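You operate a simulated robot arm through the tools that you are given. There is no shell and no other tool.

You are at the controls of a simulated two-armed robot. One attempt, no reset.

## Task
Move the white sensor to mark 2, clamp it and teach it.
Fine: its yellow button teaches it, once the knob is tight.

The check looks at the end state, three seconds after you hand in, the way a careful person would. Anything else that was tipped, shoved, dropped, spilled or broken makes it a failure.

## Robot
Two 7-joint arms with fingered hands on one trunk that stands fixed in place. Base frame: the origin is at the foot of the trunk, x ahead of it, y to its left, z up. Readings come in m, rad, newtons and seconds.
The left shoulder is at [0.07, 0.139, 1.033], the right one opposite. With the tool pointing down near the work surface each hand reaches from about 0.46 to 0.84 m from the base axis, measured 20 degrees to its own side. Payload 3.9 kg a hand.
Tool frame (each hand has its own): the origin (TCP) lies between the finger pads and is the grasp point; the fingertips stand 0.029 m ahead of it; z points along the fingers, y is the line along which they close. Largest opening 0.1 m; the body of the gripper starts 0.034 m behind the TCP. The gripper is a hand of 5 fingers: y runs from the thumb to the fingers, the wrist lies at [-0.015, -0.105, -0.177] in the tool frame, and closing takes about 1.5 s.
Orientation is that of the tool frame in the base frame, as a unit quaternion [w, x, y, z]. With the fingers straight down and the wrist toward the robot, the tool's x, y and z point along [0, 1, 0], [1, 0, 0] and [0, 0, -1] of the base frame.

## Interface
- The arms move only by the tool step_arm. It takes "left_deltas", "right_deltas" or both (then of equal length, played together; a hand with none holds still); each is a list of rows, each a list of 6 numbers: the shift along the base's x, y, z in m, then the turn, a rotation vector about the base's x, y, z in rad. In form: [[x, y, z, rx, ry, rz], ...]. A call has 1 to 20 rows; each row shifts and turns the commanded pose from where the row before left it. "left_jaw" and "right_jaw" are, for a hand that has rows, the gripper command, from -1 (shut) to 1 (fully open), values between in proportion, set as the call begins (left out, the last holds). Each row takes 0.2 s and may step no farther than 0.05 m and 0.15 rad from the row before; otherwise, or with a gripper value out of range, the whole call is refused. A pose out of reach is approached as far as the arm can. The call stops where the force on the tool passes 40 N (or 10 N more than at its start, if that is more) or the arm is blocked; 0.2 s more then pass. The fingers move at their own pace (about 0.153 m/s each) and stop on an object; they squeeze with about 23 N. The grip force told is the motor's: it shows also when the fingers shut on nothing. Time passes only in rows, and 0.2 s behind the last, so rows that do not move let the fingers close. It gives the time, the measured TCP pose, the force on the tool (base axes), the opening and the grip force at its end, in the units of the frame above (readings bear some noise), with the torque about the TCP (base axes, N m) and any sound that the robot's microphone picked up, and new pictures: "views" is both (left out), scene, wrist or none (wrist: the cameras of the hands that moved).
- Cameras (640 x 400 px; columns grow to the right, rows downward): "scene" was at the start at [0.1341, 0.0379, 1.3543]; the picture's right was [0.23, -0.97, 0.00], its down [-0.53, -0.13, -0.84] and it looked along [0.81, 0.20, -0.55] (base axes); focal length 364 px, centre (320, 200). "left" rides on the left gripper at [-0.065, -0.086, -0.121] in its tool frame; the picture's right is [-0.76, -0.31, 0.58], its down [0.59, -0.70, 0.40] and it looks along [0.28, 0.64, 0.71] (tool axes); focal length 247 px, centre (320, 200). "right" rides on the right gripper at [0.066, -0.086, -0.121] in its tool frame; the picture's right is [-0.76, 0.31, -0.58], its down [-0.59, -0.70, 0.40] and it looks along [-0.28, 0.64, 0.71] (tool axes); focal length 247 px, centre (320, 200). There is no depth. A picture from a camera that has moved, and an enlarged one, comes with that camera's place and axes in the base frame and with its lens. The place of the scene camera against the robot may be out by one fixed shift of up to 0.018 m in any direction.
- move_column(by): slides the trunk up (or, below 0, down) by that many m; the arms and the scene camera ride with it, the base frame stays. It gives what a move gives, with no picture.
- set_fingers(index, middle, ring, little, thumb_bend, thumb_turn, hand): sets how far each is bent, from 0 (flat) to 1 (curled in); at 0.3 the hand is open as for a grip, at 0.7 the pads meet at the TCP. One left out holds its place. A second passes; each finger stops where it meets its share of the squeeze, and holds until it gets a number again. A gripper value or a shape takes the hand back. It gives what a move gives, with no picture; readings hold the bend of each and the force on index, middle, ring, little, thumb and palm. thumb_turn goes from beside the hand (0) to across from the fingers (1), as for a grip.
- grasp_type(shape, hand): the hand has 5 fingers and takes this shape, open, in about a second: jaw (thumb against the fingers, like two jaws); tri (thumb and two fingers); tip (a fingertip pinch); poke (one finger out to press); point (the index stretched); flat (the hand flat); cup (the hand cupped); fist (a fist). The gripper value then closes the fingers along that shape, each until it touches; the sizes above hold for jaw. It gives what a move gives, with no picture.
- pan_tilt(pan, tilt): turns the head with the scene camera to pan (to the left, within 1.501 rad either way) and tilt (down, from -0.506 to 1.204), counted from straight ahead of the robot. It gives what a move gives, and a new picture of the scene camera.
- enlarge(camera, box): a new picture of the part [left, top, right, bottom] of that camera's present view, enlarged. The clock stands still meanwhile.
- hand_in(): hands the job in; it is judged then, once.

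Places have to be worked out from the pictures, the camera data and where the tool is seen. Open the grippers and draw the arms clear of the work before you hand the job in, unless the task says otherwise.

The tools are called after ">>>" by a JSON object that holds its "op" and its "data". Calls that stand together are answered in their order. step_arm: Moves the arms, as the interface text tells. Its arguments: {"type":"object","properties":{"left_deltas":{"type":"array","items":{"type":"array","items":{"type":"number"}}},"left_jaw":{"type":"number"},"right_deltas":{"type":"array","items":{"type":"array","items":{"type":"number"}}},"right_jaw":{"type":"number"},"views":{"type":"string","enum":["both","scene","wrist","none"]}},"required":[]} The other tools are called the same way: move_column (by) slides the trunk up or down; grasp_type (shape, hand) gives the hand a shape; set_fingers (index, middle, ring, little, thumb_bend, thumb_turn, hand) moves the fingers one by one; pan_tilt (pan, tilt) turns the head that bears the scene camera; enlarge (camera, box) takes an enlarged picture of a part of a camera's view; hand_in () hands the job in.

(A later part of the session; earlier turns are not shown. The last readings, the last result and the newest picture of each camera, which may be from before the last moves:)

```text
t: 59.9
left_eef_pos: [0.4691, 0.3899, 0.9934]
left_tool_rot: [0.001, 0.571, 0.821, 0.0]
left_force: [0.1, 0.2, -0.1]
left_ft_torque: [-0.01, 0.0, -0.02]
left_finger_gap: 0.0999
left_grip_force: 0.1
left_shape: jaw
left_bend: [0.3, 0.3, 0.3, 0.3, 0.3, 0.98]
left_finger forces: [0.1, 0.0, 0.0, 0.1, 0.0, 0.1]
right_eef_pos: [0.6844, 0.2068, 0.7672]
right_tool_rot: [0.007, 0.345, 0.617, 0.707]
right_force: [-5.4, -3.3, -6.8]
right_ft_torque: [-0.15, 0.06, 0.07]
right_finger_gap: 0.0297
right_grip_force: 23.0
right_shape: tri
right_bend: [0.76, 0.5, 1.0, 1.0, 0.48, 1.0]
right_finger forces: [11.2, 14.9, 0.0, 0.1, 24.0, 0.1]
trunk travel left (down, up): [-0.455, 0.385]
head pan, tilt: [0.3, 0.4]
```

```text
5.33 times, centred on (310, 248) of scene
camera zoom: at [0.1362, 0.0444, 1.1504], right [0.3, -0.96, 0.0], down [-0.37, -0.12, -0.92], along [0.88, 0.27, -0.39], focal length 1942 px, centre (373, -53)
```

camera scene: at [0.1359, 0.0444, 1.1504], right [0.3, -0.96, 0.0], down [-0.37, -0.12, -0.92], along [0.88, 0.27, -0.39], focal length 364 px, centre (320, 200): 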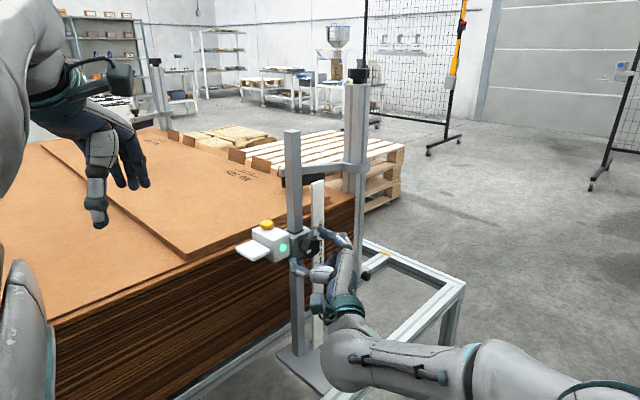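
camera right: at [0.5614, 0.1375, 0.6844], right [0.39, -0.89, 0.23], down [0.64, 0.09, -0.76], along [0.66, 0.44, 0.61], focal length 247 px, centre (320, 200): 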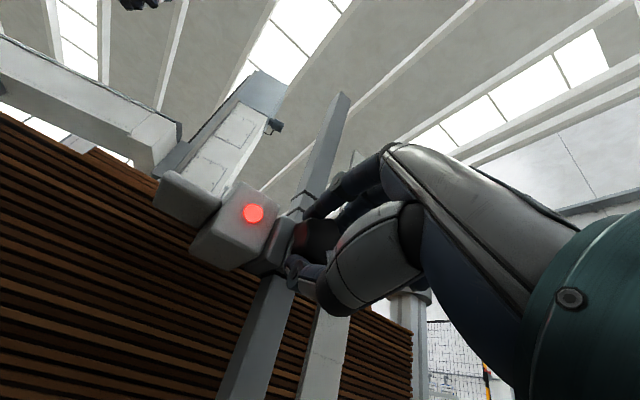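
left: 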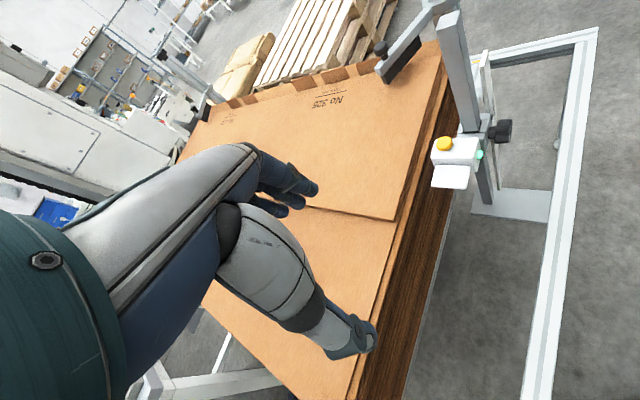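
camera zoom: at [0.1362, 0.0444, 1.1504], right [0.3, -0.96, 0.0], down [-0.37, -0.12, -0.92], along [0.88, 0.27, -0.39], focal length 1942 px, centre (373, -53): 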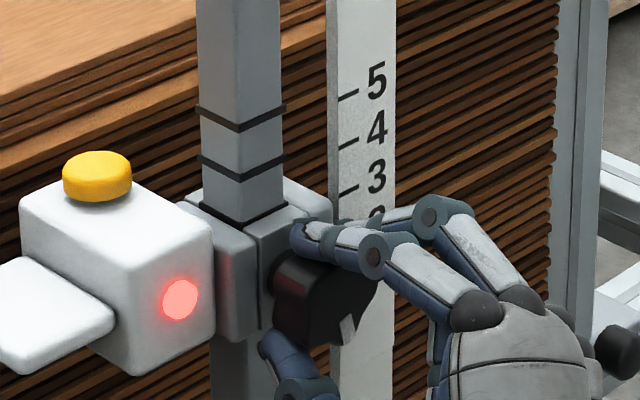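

The knob follows. I'll zoom in where the pointer should be peeking out above the fingers.

>>> {"op": "enlarge", "data": {"camera": "scene", "box": [295, 235, 335, 260]}}

```text
16.00 times, centred on (315, 248) of scene
camera zoom: at [0.1362, 0.0444, 1.1504], right [0.3, -0.96, 0.0], down [-0.37, -0.12, -0.92], along [0.88, 0.27, -0.39], focal length 5825 px, centre (400, -560)
```

zoom: 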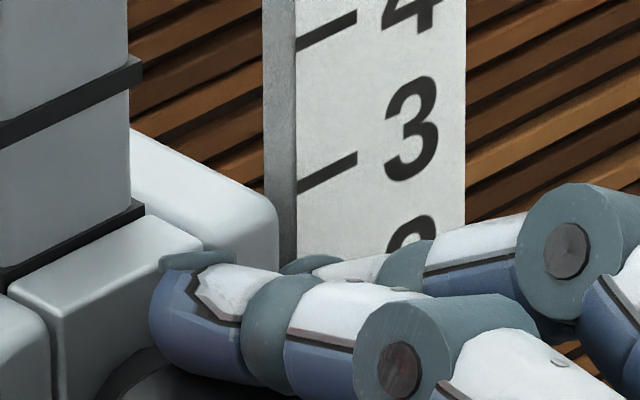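

The pointer is hidden, but the clamp corner's shift gives about 39 mm, within about 1 mm of mark 2. I'll tighten on clockwise until this bite ends, then release and check the pointer directly.

>>> {"op": "step_arm", "data": {"right_deltas": [[0, 0, 0, 0.05, 0.0866, 0], [0, 0, 0, 0.05, 0.0866, 0], [0, 0, 0, 0.05, 0.0866, 0], [0, 0, 0, 0.05, 0.0866, 0], [0, 0, 0, 0.05, 0.0866, 0], [0, 0, 0, 0.05, 0.0866, 0], [0, 0, 0, 0.05, 0.0866, 0], [0, 0, 0, 0, 0, 0]], "views": "none"}}

>>> {"op": "enlarge", "data": {"camera": "scene", "box": [250, 210, 370, 285]}}

```text
t: 61.6
left_eef_pos: [0.4684, 0.3904, 0.9936]
left_tool_rot: [0.001, 0.572, 0.821, 0.0]
left_force: [-1.2, 0.5, -0.4]
left_ft_torque: [0.0, -0.01, 0.0]
left_finger_gap: 0.1
left_grip_force: 0.1
left_shape: jaw
left_bend: [0.3, 0.3, 0.3, 0.3, 0.3, 0.98]
left_finger forces: [0.0, 0.0, 0.0, 0.1, 0.1, 0.0]
right_eef_pos: [0.684, 0.2056, 0.7682]
right_tool_rot: [-0.234, 0.537, 0.461, 0.667]
right_force: [-4.5, 7.3, 1.5]
right_ft_torque: [-0.05, -0.02, 0.3]
right_finger_gap: 0.0299
right_grip_force: 23.7
right_shape: tri
right_bend: [0.76, 0.5, 1.0, 1.0, 0.48, 0.99]
right_finger forces: [11.9, 13.9, 0.0, 0.1, 22.6, 0.1]
trunk travel left (down, up): [-0.455, 0.385]
head pan, tilt: [0.3, 0.4]
```

```text
5.33 times, centred on (310, 248) of scene
camera zoom: at [0.1353, 0.0453, 1.1505], right [0.3, -0.96, 0.0], down [-0.37, -0.12, -0.92], along [0.88, 0.27, -0.39], focal length 1942 px, centre (373, -53)
```

zoom: 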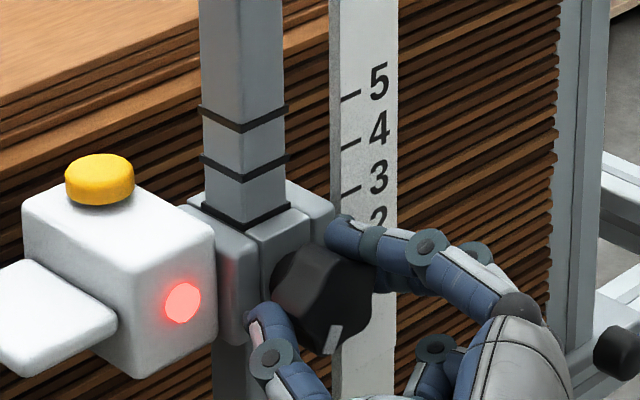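

By its mark the knob is back to about 80° from tight, a state which held the carriage before. I'll open gently and back out to read the pointer.

>>> {"op": "step_arm", "data": {"right_deltas": [[0, 0, 0, 0, 0, 0], [0, 0, 0, 0, 0, 0], [0, 0, 0, 0, 0, 0], [0, 0, 0, 0, 0, 0], [-0.005, -0.0087, 0, 0, 0, 0], [-0.005, -0.0087, 0, 0, 0, 0], [-0.005, -0.0087, 0, 0, 0, 0], [-0.005, -0.0087, 0, 0, 0, 0], [-0.005, -0.0087, 0, 0, 0, 0]], "right_jaw": 0.4, "views": "wrist"}}

>>> {"op": "enlarge", "data": {"camera": "scene", "box": [250, 210, 370, 285]}}

>>> {"op": "enlarge", "data": {"camera": "right", "box": [160, 180, 360, 305]}}

```text
t: 63.6
left_eef_pos: [0.4698, 0.3885, 0.9935]
left_tool_rot: [0.0, 0.571, 0.821, 0.0]
left_force: [-0.5, 0.7, 1.1]
left_ft_torque: [0.0, -0.04, 0.01]
left_finger_gap: 0.0999
left_grip_force: 0.0
left_shape: jaw
left_bend: [0.3, 0.3, 0.3, 0.3, 0.3, 0.98]
left_finger forces: [0.0, 0.0, 0.1, 0.0, 0.0, 0.1]
right_eef_pos: [0.6609, 0.1627, 0.7673]
right_tool_rot: [-0.234, 0.537, 0.46, 0.668]
right_force: [0.3, -0.8, 0.3]
right_ft_torque: [0.01, -0.02, -0.02]
right_finger_gap: 0.0695
right_grip_force: 0.0
right_shape: tri
right_bend: [0.41, 0.36, 0.99, 0.99, 0.3, 0.99]
right_finger forces: [0.1, 0.1, 0.1, 0.1, 0.0, 0.0]
trunk travel left (down, up): [-0.455, 0.385]
head pan, tilt: [0.3, 0.4]
camera right: at [0.5096, 0.1089, 0.7962], right [0.2, -0.78, -0.59], down [-0.18, 0.57, -0.8], along [0.96, 0.27, -0.03], focal length 247 px, centre (320, 200)
```

right: 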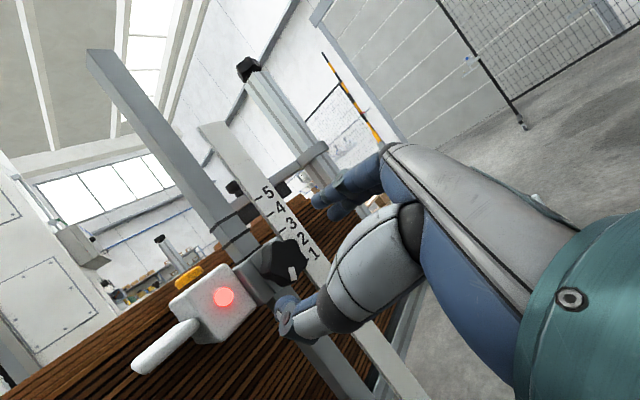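

```text
5.33 times, centred on (310, 248) of scene
camera zoom: at [0.1359, 0.0443, 1.1504], right [0.3, -0.96, 0.0], down [-0.37, -0.12, -0.92], along [0.88, 0.27, -0.39], focal length 1942 px, centre (373, -53)
```

zoom: 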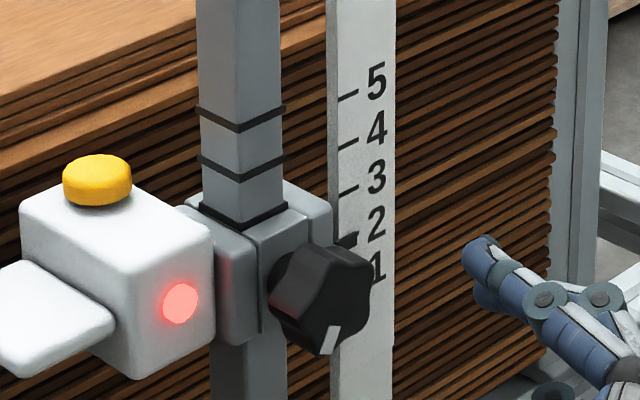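

```text
3.20 times, centred on (260, 242) of right
camera zoom: at [0.5096, 0.1089, 0.7962], right [0.2, -0.78, -0.59], down [-0.18, 0.57, -0.8], along [0.96, 0.27, -0.03], focal length 790 px, centre (512, 64)
```

zoom: 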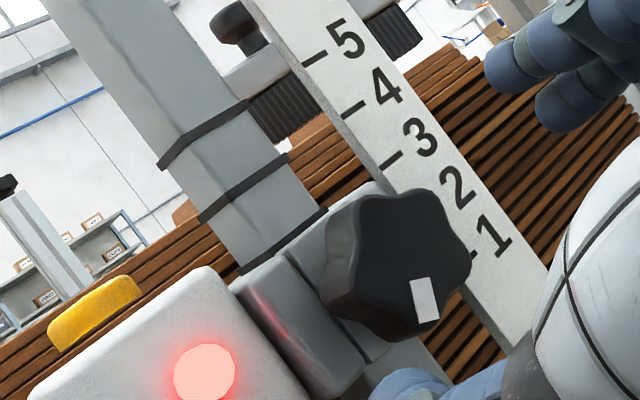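

The carriage stays put and the pointer is near mark 2. I'll zoom in to compare it with the tick.

>>> {"op": "enlarge", "data": {"camera": "scene", "box": [298, 220, 338, 270]}}

>>> {"op": "enlarge", "data": {"camera": "scene", "box": [304, 245, 328, 260]}}

```text
8.00 times, centred on (318, 245) of scene
camera zoom: at [0.1359, 0.0443, 1.1504], right [0.3, -0.96, 0.0], down [-0.37, -0.12, -0.92], along [0.88, 0.27, -0.39], focal length 2912 px, centre (336, -160)
```

zoom: 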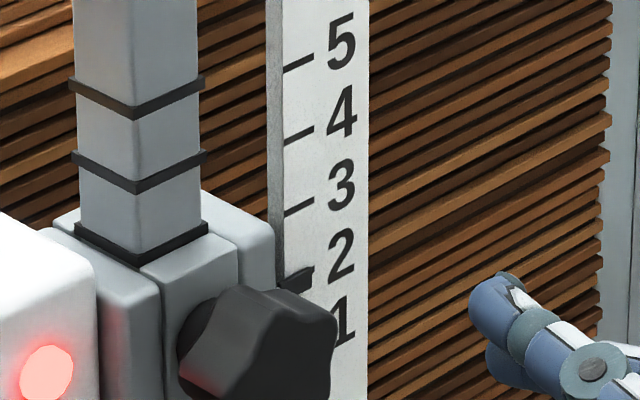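

```text
16.00 times, centred on (316, 252) of scene
camera zoom: at [0.1359, 0.0443, 1.1504], right [0.3, -0.96, 0.0], down [-0.37, -0.12, -0.92], along [0.88, 0.27, -0.39], focal length 5825 px, centre (384, -640)
```

zoom: 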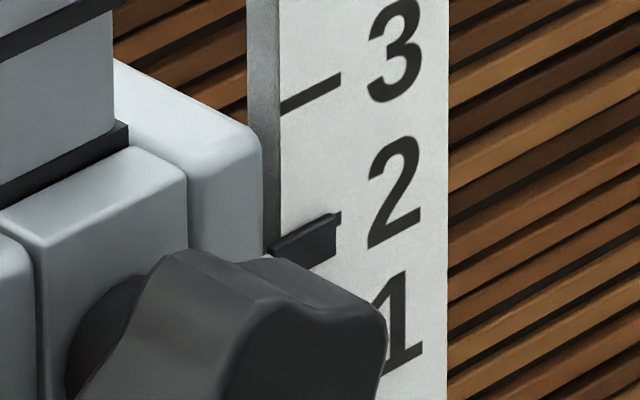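

The pointer covers tick 2, whose end just shows beside it. For a parallax-free check I'll back off and roll so the right wrist camera looks level at it.

>>> {"op": "step_arm", "data": {"right_deltas": [[-0.015, -0.026, 0, -0.05, -0.0866, 0], [-0.015, -0.026, 0.005, -0.05, -0.0866, 0], [-0.015, -0.026, 0.005, -0.05, -0.0866, 0], [0, 0, 0.005, -0.05, -0.0866, 0], [0, 0, 0.005, -0.05, -0.0866, 0], [0, 0, 0, -0.01, -0.0173, 0], [0, 0, 0, 0, 0, 0]], "views": "wrist"}}

>>> {"op": "enlarge", "data": {"camera": "right", "box": [180, 230, 300, 305]}}

```text
t: 65.2
left_eef_pos: [0.4705, 0.3896, 0.9942]
left_tool_rot: [0.001, 0.571, 0.821, -0.001]
left_force: [-0.1, 0.5, -0.4]
left_ft_torque: [-0.01, 0.0, -0.03]
left_finger_gap: 0.0999
left_grip_force: 0.1
left_shape: jaw
left_bend: [0.3, 0.3, 0.3, 0.3, 0.3, 0.98]
left_finger forces: [0.0, 0.0, 0.0, 0.0, 0.0, 0.1]
right_eef_pos: [0.616, 0.0832, 0.7876]
right_tool_rot: [-0.054, 0.4, 0.582, 0.706]
right_force: [0.2, 0.5, 0.8]
right_ft_torque: [0.03, -0.01, -0.02]
right_finger_gap: 0.0696
right_grip_force: 0.1
right_shape: tri
right_bend: [0.41, 0.36, 0.99, 0.99, 0.3, 0.99]
right_finger forces: [0.0, 0.0, 0.0, 0.0, 0.0, 0.0]
trunk travel left (down, up): [-0.455, 0.385]
head pan, tilt: [0.3, 0.4]
camera right: at [0.4638, 0.0314, 0.7605], right [0.39, -0.89, -0.24], down [0.21, 0.34, -0.92], along [0.9, 0.3, 0.32], focal length 247 px, centre (320, 200)
```

right: 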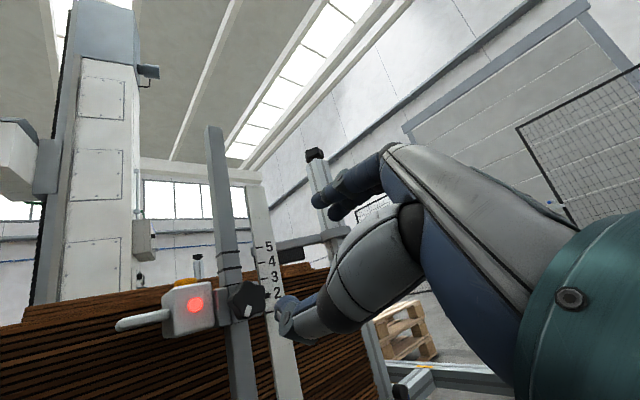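

```text
5.33 times, centred on (240, 268) of right
camera zoom: at [0.4638, 0.0314, 0.7605], right [0.39, -0.89, -0.24], down [0.21, 0.34, -0.92], along [0.9, 0.3, 0.32], focal length 1317 px, centre (747, -160)
```

zoom: 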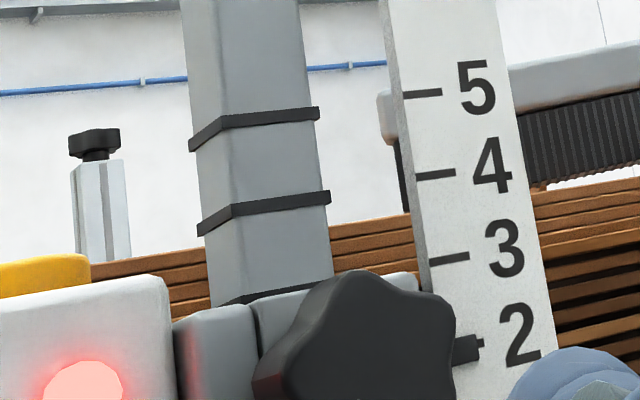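

The view is level with mark 2 now. I'll zoom in tightly on the pointer.

>>> {"op": "enlarge", "data": {"camera": "right", "box": [258, 260, 290, 290]}}

```text
13.33 times, centred on (274, 275) of right
camera zoom: at [0.4638, 0.0314, 0.7605], right [0.39, -0.89, -0.24], down [0.21, 0.34, -0.92], along [0.9, 0.3, 0.32], focal length 3293 px, centre (933, -800)
```

zoom: 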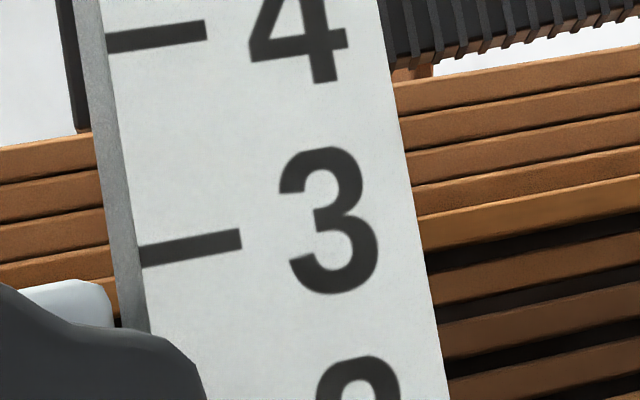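

>>> {"op": "enlarge", "data": {"camera": "right", "box": [253, 270, 293, 295]}}

```text
16.00 times, centred on (273, 282) of right
camera zoom: at [0.4638, 0.0314, 0.7605], right [0.39, -0.89, -0.24], down [0.21, 0.34, -0.92], along [0.9, 0.3, 0.32], focal length 3952 px, centre (1072, -1120)
```

zoom: 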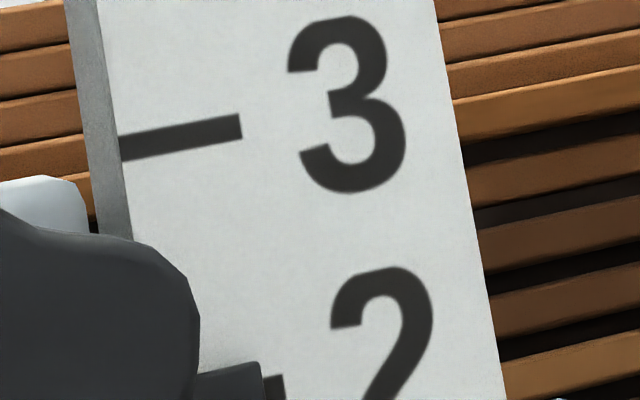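

I'm shifting the zoom window a little lower, so that the pointer itself is inside it.

>>> {"op": "enlarge", "data": {"camera": "right", "box": [253, 280, 293, 305]}}

```text
16.00 times, centred on (273, 292) of right
camera zoom: at [0.4638, 0.0314, 0.7605], right [0.39, -0.89, -0.24], down [0.21, 0.34, -0.92], along [0.9, 0.3, 0.32], focal length 3952 px, centre (1072, -1280)
```

zoom: 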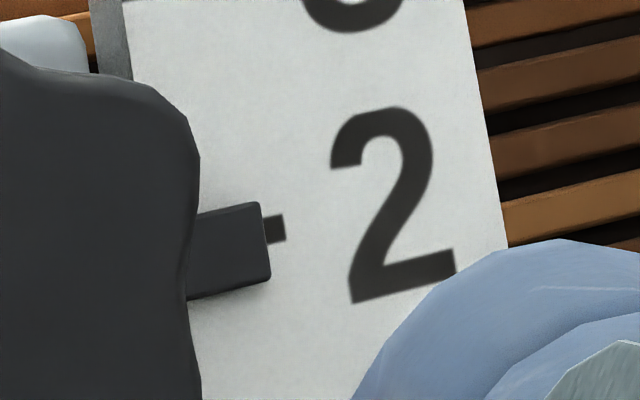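

The pointer centre is only about 0.7 mm below tick 2, which is fine. Now I'll tighten: roll the hand to about +12° and re-approach the knob, now at z≈0.768.

>>> {"op": "step_arm", "data": {"right_deltas": [[0.0068, 0.0119, -0.0028, -0.0634, -0.1097, 0], [0.0068, 0.0119, -0.0028, -0.0634, -0.1097, 0], [0.0068, 0.0119, -0.0028, -0.0634, -0.1097, 0], [0.0068, 0.0119, -0.0028, -0.0634, -0.1097, 0], [0.0068, 0.0119, -0.0028, -0.0634, -0.1097, 0], [0.0068, 0.0119, -0.0028, -0.0634, -0.1097, 0], [0.0068, 0.0119, -0.0028, -0.0634, -0.1097, 0], [0, 0, 0, 0, 0, 0]], "right_jaw": 0.4, "views": "wrist"}}

>>> {"op": "enlarge", "data": {"camera": "scene", "box": [250, 220, 370, 295]}}

```text
t: 67.0
left_eef_pos: [0.4701, 0.3891, 0.9932]
left_tool_rot: [0.0, 0.571, 0.821, 0.0]
left_force: [-0.5, 0.2, -0.6]
left_ft_torque: [-0.01, -0.01, -0.05]
left_finger_gap: 0.0998
left_grip_force: 0.1
left_shape: jaw
left_bend: [0.3, 0.3, 0.3, 0.3, 0.3, 0.98]
left_finger forces: [0.0, 0.0, 0.0, 0.0, 0.1, 0.0]
right_eef_pos: [0.6621, 0.1678, 0.7671]
right_tool_rot: [0.254, 0.11, 0.698, 0.66]
right_force: [-0.2, -1.0, 0.9]
right_ft_torque: [0.03, 0.0, 0.02]
right_finger_gap: 0.0695
right_grip_force: 0.2
right_shape: tri
right_bend: [0.41, 0.36, 0.99, 0.99, 0.3, 0.99]
right_finger forces: [0.1, 0.0, 0.0, 0.1, 0.1, 0.0]
trunk travel left (down, up): [-0.455, 0.385]
head pan, tilt: [0.3, 0.4]
camera right: at [0.562, 0.0851, 0.6688], right [0.3, -0.84, 0.46], down [0.82, -0.01, -0.56], along [0.48, 0.54, 0.69], focal length 247 px, centre (320, 200)
```

right: 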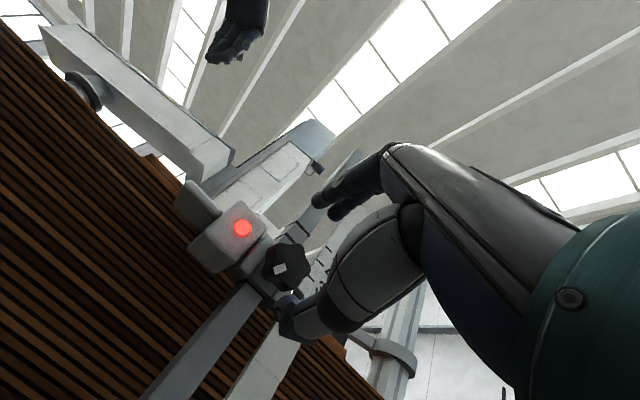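

```text
5.33 times, centred on (310, 258) of scene
camera zoom: at [0.1359, 0.0444, 1.1504], right [0.3, -0.96, 0.0], down [-0.37, -0.12, -0.92], along [0.88, 0.27, -0.39], focal length 1942 px, centre (373, -107)
```

zoom: 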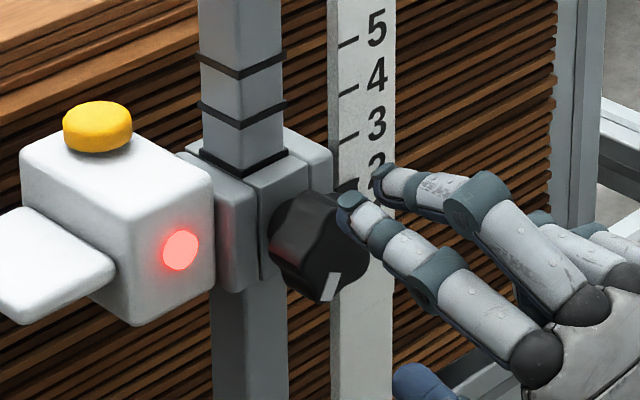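

The hand is in place and the knob is free in front. I'll advance and close.

>>> {"op": "step_arm", "data": {"right_deltas": [[0.0046, 0.0077, 0, 0, 0, 0], [0.0046, 0.0077, 0, 0, 0, 0], [0.0046, 0.0077, 0, 0, 0, 0], [0.0046, 0.0077, 0, 0, 0, 0], [0.0046, 0.0077, 0, 0, 0, 0], [0, 0, 0, 0, 0, 0]], "right_jaw": 0.4, "views": "none"}}

>>> {"op": "enlarge", "data": {"camera": "scene", "box": [250, 220, 370, 295]}}

```text
t: 68.5
left_eef_pos: [0.4707, 0.3892, 0.9938]
left_tool_rot: [-0.001, 0.571, 0.821, 0.0]
left_force: [-0.2, -0.3, 0.3]
left_ft_torque: [0.0, 0.0, 0.02]
left_finger_gap: 0.0999
left_grip_force: 0.1
left_shape: jaw
left_bend: [0.3, 0.3, 0.3, 0.3, 0.3, 0.98]
left_finger forces: [0.0, 0.0, 0.0, 0.0, 0.0, 0.0]
right_eef_pos: [0.686, 0.206, 0.7685]
right_tool_rot: [0.253, 0.111, 0.698, 0.661]
right_force: [0.6, -0.3, -0.2]
right_ft_torque: [0.0, 0.03, 0.01]
right_finger_gap: 0.0695
right_grip_force: 0.0
right_shape: tri
right_bend: [0.41, 0.36, 0.99, 0.99, 0.3, 0.99]
right_finger forces: [0.0, 0.1, 0.1, 0.1, 0.0, 0.1]
trunk travel left (down, up): [-0.455, 0.385]
head pan, tilt: [0.3, 0.4]
```

```text
5.33 times, centred on (310, 258) of scene
camera zoom: at [0.1359, 0.0444, 1.1504], right [0.3, -0.96, 0.0], down [-0.37, -0.12, -0.92], along [0.88, 0.27, -0.39], focal length 1942 px, centre (373, -107)
```

zoom: 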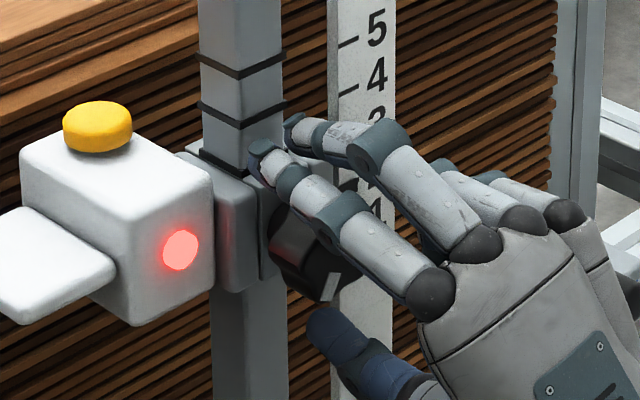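

The knob sits between thumb and fingers without contact. I'll close, then turn clockwise about 0.6 rad first.

>>> {"op": "step_arm", "data": {"right_deltas": [[0, 0, 0, 0, 0, 0], [0, 0, 0, 0, 0, 0], [0, 0, 0, 0, 0, 0], [0, 0, 0, 0, 0, 0], [0, 0, 0, 0, 0, 0], [0, 0, 0, 0, 0, 0], [0, 0, 0, 0, 0, 0], [0, 0, 0, 0, 0, 0]], "right_jaw": -1, "views": "none"}}

>>> {"op": "step_arm", "data": {"right_deltas": [[0, 0, 0, 0.05, 0.0866, 0], [0, 0, 0, 0.05, 0.0866, 0], [0, 0, 0, 0.05, 0.0866, 0], [0, 0, 0, 0.05, 0.0866, 0], [0, 0, 0, 0.05, 0.0866, 0], [0, 0, 0, 0.05, 0.0866, 0], [0, 0, 0, 0, 0, 0]], "views": "none"}}

>>> {"op": "enlarge", "data": {"camera": "scene", "box": [250, 220, 370, 295]}}

```text
t: 70.2
left_eef_pos: [0.4692, 0.3896, 0.9936]
left_tool_rot: [-0.001, 0.571, 0.821, 0.0]
left_force: [-0.2, -0.6, 0.1]
left_ft_torque: [0.0, 0.02, 0.0]
left_finger_gap: 0.0998
left_grip_force: 0.0
left_shape: jaw
left_bend: [0.3, 0.3, 0.3, 0.3, 0.3, 0.98]
left_finger forces: [0.1, 0.0, 0.0, 0.0, 0.1, 0.0]
right_eef_pos: [0.6863, 0.2061, 0.7665]
right_tool_rot: [0.252, 0.111, 0.698, 0.661]
right_force: [-0.1, 1.6, -0.4]
right_ft_torque: [0.01, -0.03, 0.01]
right_finger_gap: 0.0275
right_grip_force: 23.5
right_shape: tri
right_bend: [0.59, 0.52, 1.0, 1.0, 0.45, 1.0]
right_finger forces: [10.5, 10.0, 0.0, 0.0, 20.8, 0.0]
trunk travel left (down, up): [-0.455, 0.385]
head pan, tilt: [0.3, 0.4]
```

```text
t: 71.8
left_eef_pos: [0.4693, 0.3904, 0.9928]
left_tool_rot: [-0.001, 0.572, 0.82, -0.001]
left_force: [0.0, 0.6, 0.8]
left_ft_torque: [0.0, -0.05, -0.01]
left_finger_gap: 0.0998
left_grip_force: 0.2
left_shape: jaw
left_bend: [0.3, 0.3, 0.3, 0.3, 0.3, 0.98]
left_finger forces: [0.0, 0.0, 0.0, 0.0, 0.0, 0.0]
right_eef_pos: [0.6877, 0.2055, 0.7684]
right_tool_rot: [0.047, 0.312, 0.634, 0.706]
right_force: [-0.3, 4.7, 3.8]
right_ft_torque: [0.0, -0.04, 0.08]
right_finger_gap: 0.0269
right_grip_force: 22.6
right_shape: tri
right_bend: [0.59, 0.52, 1.0, 1.0, 0.45, 1.0]
right_finger forces: [12.4, 11.2, 0.0, 0.1, 20.4, 0.0]
trunk travel left (down, up): [-0.455, 0.385]
head pan, tilt: [0.3, 0.4]
```

```text
5.33 times, centred on (310, 258) of scene
camera zoom: at [0.1354, 0.0448, 1.1505], right [0.3, -0.96, 0.0], down [-0.37, -0.12, -0.92], along [0.88, 0.27, -0.39], focal length 1942 px, centre (373, -107)
```

zoom: 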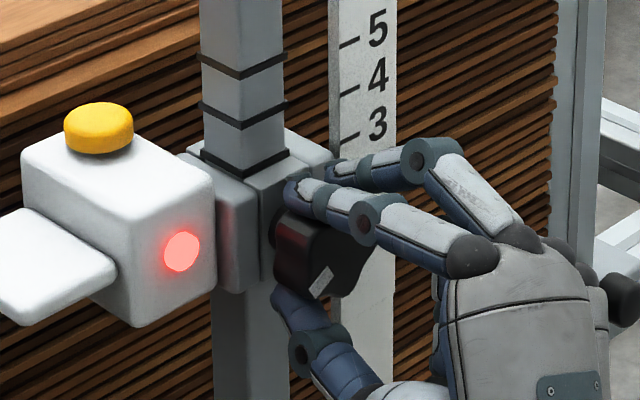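

The knob follows clockwise, its mark at about 40° from the original tight position. I'll continue and watch for the torque to rise.

>>> {"op": "step_arm", "data": {"right_deltas": [[0, 0, 0, 0.05, 0.0866, 0], [0, 0, 0, 0.05, 0.0866, 0], [0, 0, 0, 0.05, 0.0866, 0], [0, 0, 0, 0.05, 0.0866, 0], [0, 0, 0, 0.05, 0.0866, 0], [0, 0, 0, 0.05, 0.0866, 0], [0, 0, 0, 0, 0, 0]], "views": "none"}}

>>> {"op": "enlarge", "data": {"camera": "scene", "box": [250, 220, 370, 295]}}

```text
t: 73.5
left_eef_pos: [0.4696, 0.3884, 0.9934]
left_tool_rot: [0.001, 0.571, 0.821, 0.001]
left_force: [-0.3, -0.4, -0.9]
left_ft_torque: [-0.05, 0.03, 0.02]
left_finger_gap: 0.0998
left_grip_force: 0.0
left_shape: jaw
left_bend: [0.3, 0.3, 0.3, 0.3, 0.3, 0.98]
left_finger forces: [0.1, 0.1, 0.1, 0.0, 0.0, 0.0]
right_eef_pos: [0.6866, 0.2055, 0.7685]
right_tool_rot: [-0.164, 0.485, 0.514, 0.688]
right_force: [4.0, 6.2, 5.8]
right_ft_torque: [0.01, -0.17, 0.05]
right_finger_gap: 0.0262
right_grip_force: 22.5
right_shape: tri
right_bend: [0.58, 0.51, 1.0, 1.0, 0.45, 1.0]
right_finger forces: [12.8, 10.4, 0.0, 0.1, 20.0, 0.1]
trunk travel left (down, up): [-0.455, 0.385]
head pan, tilt: [0.3, 0.4]
```

```text
5.33 times, centred on (310, 258) of scene
camera zoom: at [0.1356, 0.0451, 1.1505], right [0.3, -0.96, 0.0], down [-0.37, -0.12, -0.92], along [0.88, 0.27, -0.39], focal length 1942 px, centre (373, -107)
```

zoom: 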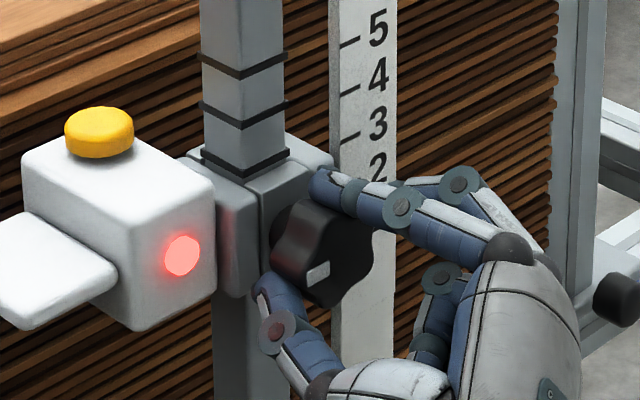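

The torque is rising slightly and the mark is nearly back to its original angle, but the box dropped about 2 mm during this turn because the hand was pressing down. I'll ease the hand up to bring the carriage back before the final tightening.

>>> {"op": "step_arm", "data": {"right_deltas": [[0, 0, 0.002, 0, 0, 0], [0, 0, 0.002, 0, 0, 0], [0, 0, 0.002, 0, 0, 0], [0, 0, 0, 0, 0, 0]], "views": "none"}}

>>> {"op": "enlarge", "data": {"camera": "scene", "box": [250, 220, 370, 295]}}

```text
t: 74.5
left_eef_pos: [0.4707, 0.3906, 0.9933]
left_tool_rot: [-0.001, 0.571, 0.821, 0.0]
left_force: [-0.5, 0.1, -0.7]
left_ft_torque: [0.02, 0.0, 0.06]
left_finger_gap: 0.0996
left_grip_force: 0.0
left_shape: jaw
left_bend: [0.3, 0.3, 0.3, 0.3, 0.3, 0.98]
left_finger forces: [0.0, 0.0, 0.0, 0.1, 0.0, 0.0]
right_eef_pos: [0.6868, 0.2063, 0.7718]
right_tool_rot: [-0.164, 0.488, 0.514, 0.686]
right_force: [-2.1, 0.7, -8.0]
right_ft_torque: [-0.2, 0.13, 0.11]
right_finger_gap: 0.0274
right_grip_force: 23.4
right_shape: tri
right_bend: [0.6, 0.52, 1.0, 1.0, 0.45, 1.0]
right_finger forces: [8.7, 10.8, 0.0, 0.1, 25.4, 0.0]
trunk travel left (down, up): [-0.455, 0.385]
head pan, tilt: [0.3, 0.4]
```

```text
5.33 times, centred on (310, 258) of scene
camera zoom: at [0.137, 0.045, 1.1502], right [0.3, -0.96, 0.0], down [-0.37, -0.12, -0.92], along [0.88, 0.27, -0.39], focal length 1942 px, centre (373, -107)
```

zoom: 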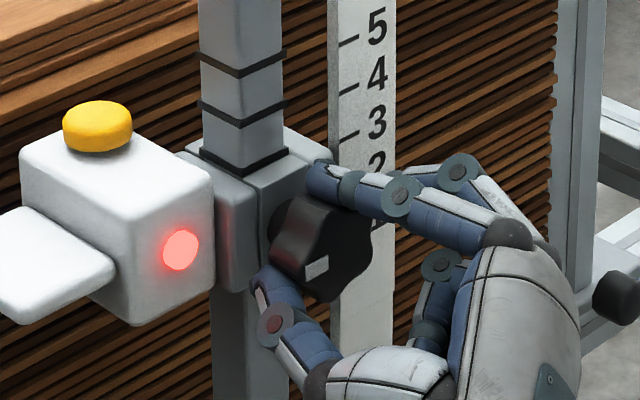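

The box is back where it was, by pixel comparison. I'll tighten in small steps and watch the vertical force.

>>> {"op": "step_arm", "data": {"right_deltas": [[0, 0, 0, 0.05, 0.0866, 0], [0, 0, 0, 0.05, 0.0866, 0], [0, 0, 0, 0, 0, 0]], "views": "none"}}

>>> {"op": "enlarge", "data": {"camera": "scene", "box": [250, 220, 370, 295]}}

```text
t: 75.2
left_eef_pos: [0.4705, 0.3908, 0.9938]
left_tool_rot: [0.0, 0.571, 0.821, 0.0]
left_force: [-0.3, 0.4, -0.3]
left_ft_torque: [-0.02, 0.01, 0.01]
left_finger_gap: 0.0997
left_grip_force: 0.1
left_shape: jaw
left_bend: [0.3, 0.3, 0.3, 0.3, 0.3, 0.98]
left_finger forces: [0.0, 0.0, 0.1, 0.0, 0.0, 0.0]
right_eef_pos: [0.6874, 0.2065, 0.7742]
right_tool_rot: [-0.232, 0.534, 0.462, 0.669]
right_force: [2.6, 6.6, -0.4]
right_ft_torque: [-0.13, -0.14, 0.04]
right_finger_gap: 0.0266
right_grip_force: 23.4
right_shape: tri
right_bend: [0.72, 0.52, 1.0, 1.0, 0.46, 1.0]
right_finger forces: [10.5, 10.8, 0.0, 0.1, 22.5, 0.0]
trunk travel left (down, up): [-0.455, 0.385]
head pan, tilt: [0.3, 0.4]
```

```text
5.33 times, centred on (310, 258) of scene
camera zoom: at [0.1364, 0.0454, 1.1504], right [0.3, -0.96, 0.0], down [-0.37, -0.12, -0.92], along [0.88, 0.27, -0.39], focal length 1942 px, centre (373, -107)
```

zoom: 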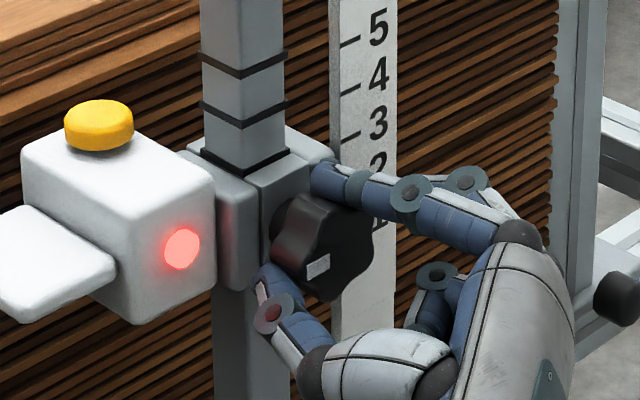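

The height looks right and the resisting torque is now about 0.19 N·m. I'll keep tightening.

>>> {"op": "step_arm", "data": {"right_deltas": [[0, 0, 0, 0.05, 0.0866, 0], [0, 0, 0, 0.05, 0.0866, 0], [0, 0, 0, 0, 0, 0]], "views": "none"}}

>>> {"op": "enlarge", "data": {"camera": "scene", "box": [250, 220, 370, 295]}}

```text
t: 76.0
left_eef_pos: [0.4687, 0.3896, 0.9936]
left_tool_rot: [0.0, 0.571, 0.821, 0.0]
left_force: [-0.1, 0.0, -0.3]
left_ft_torque: [-0.01, 0.0, 0.03]
left_finger_gap: 0.0996
left_grip_force: 0.1
left_shape: jaw
left_bend: [0.3, 0.3, 0.3, 0.3, 0.3, 0.98]
left_finger forces: [0.0, 0.0, 0.1, 0.1, 0.0, 0.0]
right_eef_pos: [0.6864, 0.2062, 0.7746]
right_tool_rot: [-0.297, 0.578, 0.406, 0.642]
right_force: [5.5, 9.5, 7.5]
right_ft_torque: [-0.03, -0.5, -0.05]
right_finger_gap: 0.0252
right_grip_force: 23.1
right_shape: tri
right_bend: [0.72, 0.51, 1.0, 1.0, 0.48, 1.0]
right_finger forces: [16.1, 11.4, 0.0, 0.0, 20.8, 0.0]
trunk travel left (down, up): [-0.455, 0.385]
head pan, tilt: [0.3, 0.4]
```

```text
5.33 times, centred on (310, 258) of scene
camera zoom: at [0.1355, 0.0454, 1.1505], right [0.3, -0.96, 0.0], down [-0.37, -0.12, -0.92], along [0.88, 0.27, -0.39], focal length 1942 px, centre (373, -107)
```

zoom: 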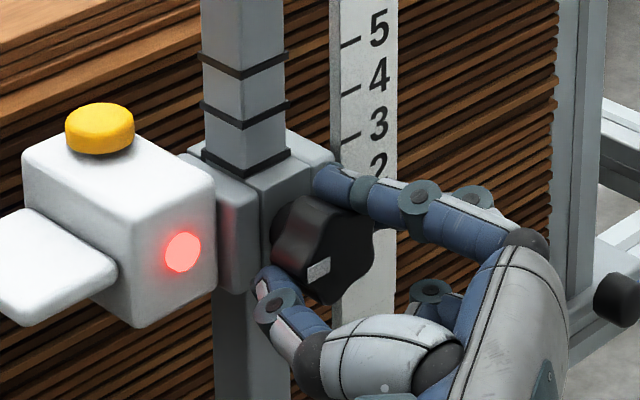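

Resisting torque is now about 0.45 N·m, so it's getting tight, but this bite ends at -80°. I'll release, back out, check the pointer and take a fresh bite.

>>> {"op": "step_arm", "data": {"right_deltas": [[0, 0, 0, -0.02, -0.0346, 0], [0, 0, 0, 0, 0, 0], [0, 0, 0, 0, 0, 0]], "views": "none"}}

>>> {"op": "step_arm", "data": {"right_deltas": [[0, 0, 0, 0, 0, 0], [0, 0, 0, 0, 0, 0], [0, 0, 0, 0, 0, 0], [0, 0, 0, 0, 0, 0], [-0.005, -0.0087, -0.001, 0, 0, 0], [-0.005, -0.0087, -0.001, 0, 0, 0], [-0.005, -0.0087, -0.001, 0, 0, 0], [-0.005, -0.0087, -0.001, 0, 0, 0], [-0.005, -0.0087, 0, 0, 0, 0]], "right_jaw": 0.4, "views": "none"}}

>>> {"op": "enlarge", "data": {"camera": "scene", "box": [250, 220, 370, 295]}}

>>> {"op": "enlarge", "data": {"camera": "scene", "box": [304, 240, 328, 260]}}

```text
t: 76.8
left_eef_pos: [0.4703, 0.3907, 0.9929]
left_tool_rot: [0.001, 0.572, 0.82, -0.001]
left_force: [0.4, -0.3, 0.3]
left_ft_torque: [-0.02, -0.01, -0.04]
left_finger_gap: 0.1
left_grip_force: 0.1
left_shape: jaw
left_bend: [0.3, 0.3, 0.3, 0.3, 0.3, 0.98]
left_finger forces: [0.0, 0.0, 0.0, 0.1, 0.0, 0.1]
right_eef_pos: [0.6856, 0.206, 0.7729]
right_tool_rot: [-0.284, 0.571, 0.418, 0.647]
right_force: [5.0, 9.0, 4.8]
right_ft_torque: [0.01, -0.33, -0.02]
right_finger_gap: 0.025
right_grip_force: 22.7
right_shape: tri
right_bend: [0.72, 0.51, 1.0, 1.0, 0.48, 1.0]
right_finger forces: [14.7, 11.1, 0.0, 0.0, 20.7, 0.0]
trunk travel left (down, up): [-0.455, 0.385]
head pan, tilt: [0.3, 0.4]
```

```text
t: 78.8
left_eef_pos: [0.4704, 0.3895, 0.9938]
left_tool_rot: [0.0, 0.571, 0.821, 0.001]
left_force: [0.1, 0.0, -0.1]
left_ft_torque: [-0.01, 0.01, -0.01]
left_finger_gap: 0.0997
left_grip_force: 0.1
left_shape: jaw
left_bend: [0.3, 0.3, 0.3, 0.3, 0.3, 0.98]
left_finger forces: [0.0, 0.1, 0.0, 0.0, 0.1, 0.0]
right_eef_pos: [0.6606, 0.1611, 0.7702]
right_tool_rot: [-0.284, 0.571, 0.418, 0.647]
right_force: [0.9, -0.1, 0.5]
right_ft_torque: [0.02, -0.02, 0.02]
right_finger_gap: 0.0697
right_grip_force: 0.0
right_shape: tri
right_bend: [0.41, 0.36, 0.99, 0.99, 0.3, 0.99]
right_finger forces: [0.0, 0.1, 0.1, 0.0, 0.0, 0.0]
trunk travel left (down, up): [-0.455, 0.385]
head pan, tilt: [0.3, 0.4]
```

```text
5.33 times, centred on (310, 258) of scene
camera zoom: at [0.1359, 0.0443, 1.1504], right [0.3, -0.96, 0.0], down [-0.37, -0.12, -0.92], along [0.88, 0.27, -0.39], focal length 1942 px, centre (373, -107)
```

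zoom: 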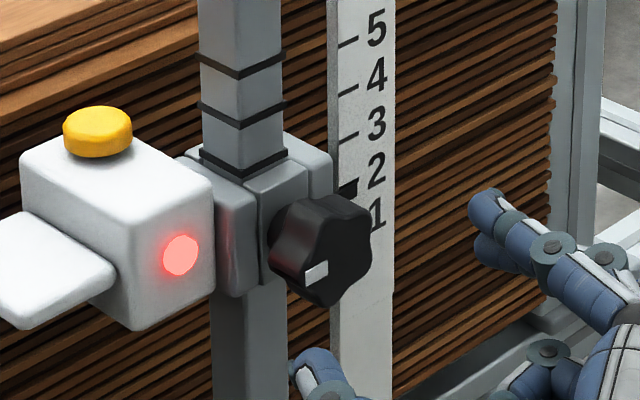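

```text
16.00 times, centred on (316, 250) of scene
camera zoom: at [0.1359, 0.0443, 1.1504], right [0.3, -0.96, 0.0], down [-0.37, -0.12, -0.92], along [0.88, 0.27, -0.39], focal length 5825 px, centre (384, -600)
```

zoom: 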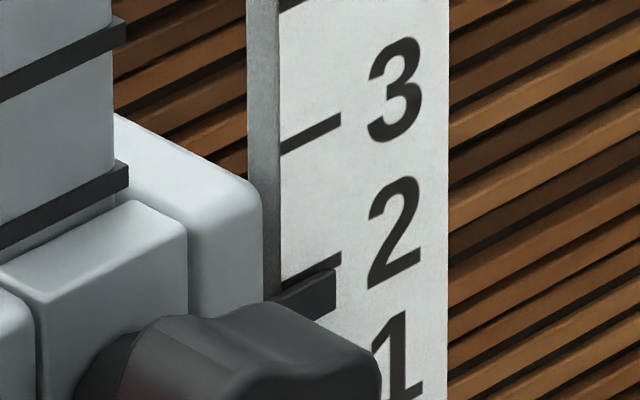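

On release the carriage slipped down: the pointer is now about 3.5 mm below mark 2. So the clamp isn't tight yet, and I need to raise it and tighten further with neutral hand force. I'll roll back to about 0° for a fresh bite.

>>> {"op": "step_arm", "data": {"right_deltas": [[0, 0, -0.0005, -0.067, -0.116, 0], [0, 0, -0.0005, -0.067, -0.116, 0], [0, 0, -0.0005, -0.067, -0.116, 0], [0, 0, -0.0005, -0.067, -0.116, 0], [0, 0, -0.0005, -0.067, -0.116, 0], [0, 0, -0.0005, -0.067, -0.116, 0], [0, 0, -0.0005, -0.067, -0.116, 0], [0, 0, -0.0005, -0.067, -0.116, 0], [0, 0, -0.0005, -0.067, -0.116, 0], [0, 0, -0.0005, -0.067, -0.116, 0], [0, 0, 0, 0, 0, 0]], "right_jaw": 0.4, "views": "wrist"}}

>>> {"op": "enlarge", "data": {"camera": "scene", "box": [250, 220, 370, 295]}}

>>> {"op": "enlarge", "data": {"camera": "right", "box": [200, 180, 360, 300]}}

```text
t: 81.2
left_eef_pos: [0.4702, 0.3883, 0.9933]
left_tool_rot: [0.0, 0.572, 0.821, 0.0]
left_force: [0.0, -0.1, 1.0]
left_ft_torque: [0.01, 0.0, -0.03]
left_finger_gap: 0.0998
left_grip_force: 0.0
left_shape: jaw
left_bend: [0.3, 0.3, 0.3, 0.3, 0.3, 0.98]
left_finger forces: [0.0, 0.0, 0.0, 0.1, 0.0, 0.1]
right_eef_pos: [0.6612, 0.1613, 0.7659]
right_tool_rot: [0.18, 0.187, 0.682, 0.684]
right_force: [-0.3, 0.6, -0.1]
right_ft_torque: [-0.02, 0.0, -0.05]
right_finger_gap: 0.0697
right_grip_force: 0.1
right_shape: tri
right_bend: [0.41, 0.36, 0.99, 0.99, 0.3, 0.99]
right_finger forces: [0.0, 0.0, 0.0, 0.1, 0.0, 0.0]
trunk travel left (down, up): [-0.455, 0.385]
head pan, tilt: [0.3, 0.4]
camera right: at [0.543, 0.0904, 0.6787], right [0.37, -0.88, 0.3], down [0.7, 0.05, -0.71], along [0.61, 0.47, 0.64], focal length 247 px, centre (320, 200)
```

right: 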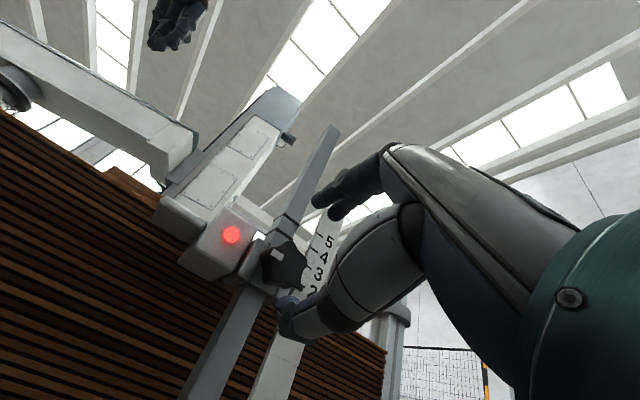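

```text
5.33 times, centred on (310, 258) of scene
camera zoom: at [0.1359, 0.0444, 1.1504], right [0.3, -0.96, 0.0], down [-0.37, -0.12, -0.92], along [0.88, 0.27, -0.39], focal length 1942 px, centre (373, -107)
```

zoom: 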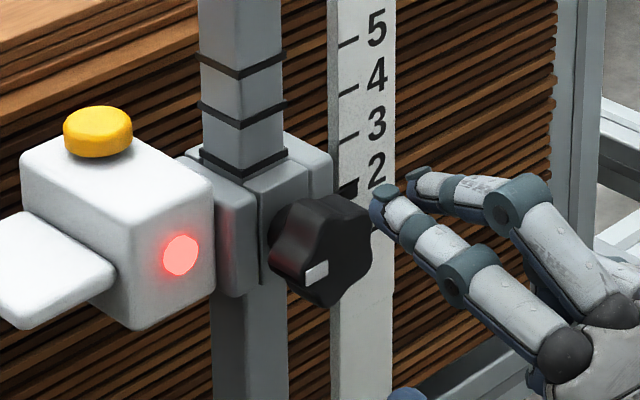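

```text
3.33 times, centred on (280, 240) of right
camera zoom: at [0.543, 0.0904, 0.6787], right [0.37, -0.88, 0.3], down [0.7, 0.05, -0.71], along [0.61, 0.47, 0.64], focal length 823 px, centre (453, 67)
```

zoom: 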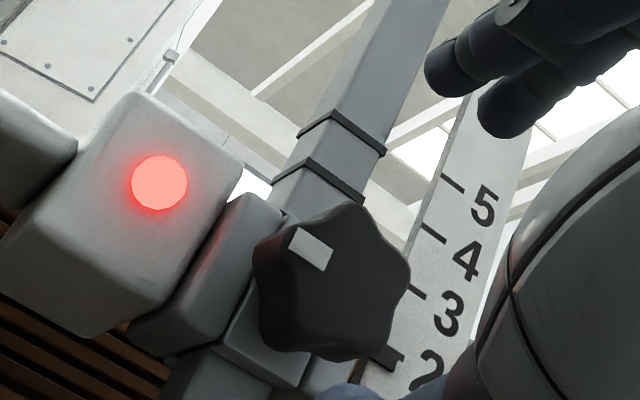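

The hand is at roll 0 and the knob centre is at about z 0.763. I'll advance and grip it centred.

>>> {"op": "step_arm", "data": {"right_deltas": [[0.00405, 0.0072, -0.0005, 0, 0, 0], [0.00405, 0.0072, -0.0005, 0, 0, 0], [0.00405, 0.0072, -0.0005, 0, 0, 0], [0.00405, 0.0072, -0.0005, 0, 0, 0], [0.00405, 0.0072, -0.0005, 0, 0, 0], [0.00405, 0.0072, 0, 0, 0, 0], [0, 0, 0, 0, 0, 0]], "right_jaw": 0.4, "views": "none"}}

>>> {"op": "step_arm", "data": {"right_deltas": [[0, 0, 0, 0, 0, 0], [0, 0, 0, 0, 0, 0], [0, 0, 0, 0, 0, 0], [0, 0, 0, 0, 0, 0], [0, 0, 0, 0, 0, 0], [0, 0, 0, 0, 0, 0], [0, 0, 0, 0, 0, 0], [0, 0, 0, 0, 0, 0]], "right_jaw": -1, "views": "none"}}

>>> {"op": "enlarge", "data": {"camera": "scene", "box": [250, 220, 370, 295]}}

```text
t: 82.8
left_eef_pos: [0.4704, 0.3886, 0.9938]
left_tool_rot: [0.0, 0.571, 0.821, 0.0]
left_force: [-0.1, 0.5, 0.2]
left_ft_torque: [0.02, 0.04, 0.0]
left_finger_gap: 0.0998
left_grip_force: 0.1
left_shape: jaw
left_bend: [0.3, 0.3, 0.3, 0.3, 0.3, 0.98]
left_finger forces: [0.0, 0.0, 0.1, 0.0, 0.1, 0.0]
right_eef_pos: [0.6852, 0.2047, 0.7607]
right_tool_rot: [0.178, 0.186, 0.682, 0.685]
right_force: [-0.9, 0.4, -0.1]
right_ft_torque: [-0.02, 0.03, -0.01]
right_finger_gap: 0.0696
right_grip_force: 0.2
right_shape: tri
right_bend: [0.41, 0.36, 0.99, 0.99, 0.3, 0.99]
right_finger forces: [0.0, 0.0, 0.0, 0.1, 0.0, 0.0]
trunk travel left (down, up): [-0.455, 0.385]
head pan, tilt: [0.3, 0.4]
```

```text
t: 84.7
left_eef_pos: [0.47, 0.3895, 0.9925]
left_tool_rot: [0.0, 0.571, 0.821, 0.0]
left_force: [-0.4, -0.6, -1.0]
left_ft_torque: [-0.02, -0.02, 0.04]
left_finger_gap: 0.0997
left_grip_force: 0.1
left_shape: jaw
left_bend: [0.3, 0.3, 0.3, 0.3, 0.3, 0.98]
left_finger forces: [0.1, 0.1, 0.1, 0.0, 0.0, 0.0]
right_eef_pos: [0.6851, 0.2042, 0.7613]
right_tool_rot: [0.18, 0.187, 0.682, 0.684]
right_force: [-1.4, 1.9, -1.0]
right_ft_torque: [-0.07, 0.0, 0.08]
right_finger_gap: 0.0296
right_grip_force: 23.0
right_shape: tri
right_bend: [0.75, 0.5, 1.0, 1.0, 0.47, 1.0]
right_finger forces: [8.5, 10.4, 0.0, 0.0, 22.2, 0.0]
trunk travel left (down, up): [-0.455, 0.385]
head pan, tilt: [0.3, 0.4]
```

```text
5.33 times, centred on (310, 258) of scene
camera zoom: at [0.1361, 0.0447, 1.1504], right [0.3, -0.96, 0.0], down [-0.37, -0.12, -0.92], along [0.88, 0.27, -0.39], focal length 1942 px, centre (373, -107)
```

zoom: 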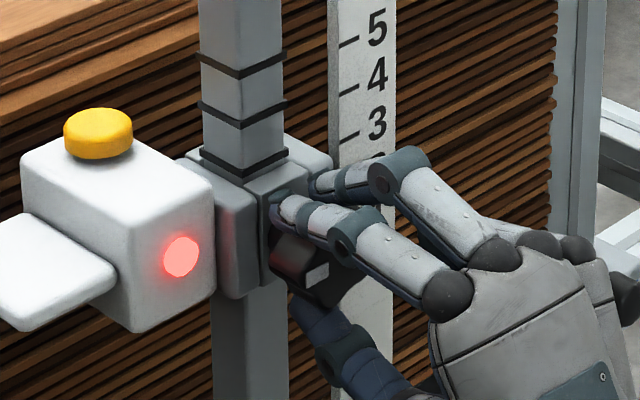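

Gripped cleanly. Now I'll raise the carriage by about 3 mm, allowing for hand compliance.

>>> {"op": "step_arm", "data": {"right_deltas": [[0, 0, 0.002, 0, 0, 0], [0, 0, 0.002, 0, 0, 0], [0, 0, 0.002, 0, 0, 0], [0, 0, 0.002, 0, 0, 0], [0, 0, 0, 0, 0, 0]], "views": "none"}}

>>> {"op": "enlarge", "data": {"camera": "scene", "box": [250, 220, 370, 295]}}

```text
t: 85.8
left_eef_pos: [0.4693, 0.3895, 0.9931]
left_tool_rot: [0.0, 0.572, 0.82, 0.0]
left_force: [0.3, -0.3, 0.7]
left_ft_torque: [-0.01, -0.03, 0.02]
left_finger_gap: 0.0998
left_grip_force: 0.1
left_shape: jaw
left_bend: [0.3, 0.3, 0.3, 0.3, 0.3, 0.98]
left_finger forces: [0.1, 0.0, 0.0, 0.1, 0.0, 0.1]
right_eef_pos: [0.6854, 0.2057, 0.77]
right_tool_rot: [0.18, 0.188, 0.682, 0.683]
right_force: [-10.1, -4.2, -12.7]
right_ft_torque: [-0.36, 0.14, 0.18]
right_finger_gap: 0.0309
right_grip_force: 23.2
right_shape: tri
right_bend: [0.76, 0.52, 1.0, 1.0, 0.47, 1.0]
right_finger forces: [9.4, 8.0, 0.0, 0.1, 28.6, 0.0]
trunk travel left (down, up): [-0.455, 0.385]
head pan, tilt: [0.3, 0.4]
```

```text
5.33 times, centred on (310, 258) of scene
camera zoom: at [0.1365, 0.0445, 1.1503], right [0.3, -0.96, 0.0], down [-0.37, -0.12, -0.92], along [0.88, 0.27, -0.39], focal length 1942 px, centre (373, -107)
```

zoom: 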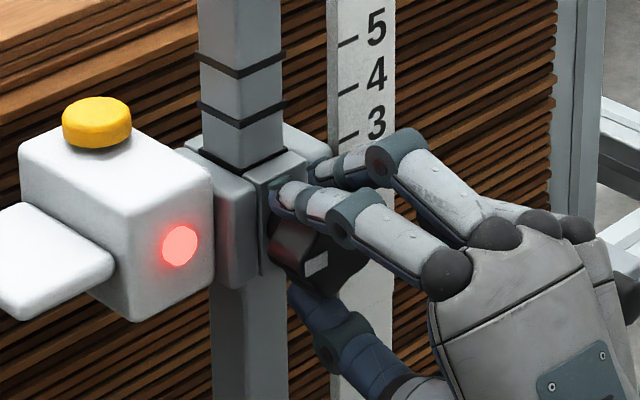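

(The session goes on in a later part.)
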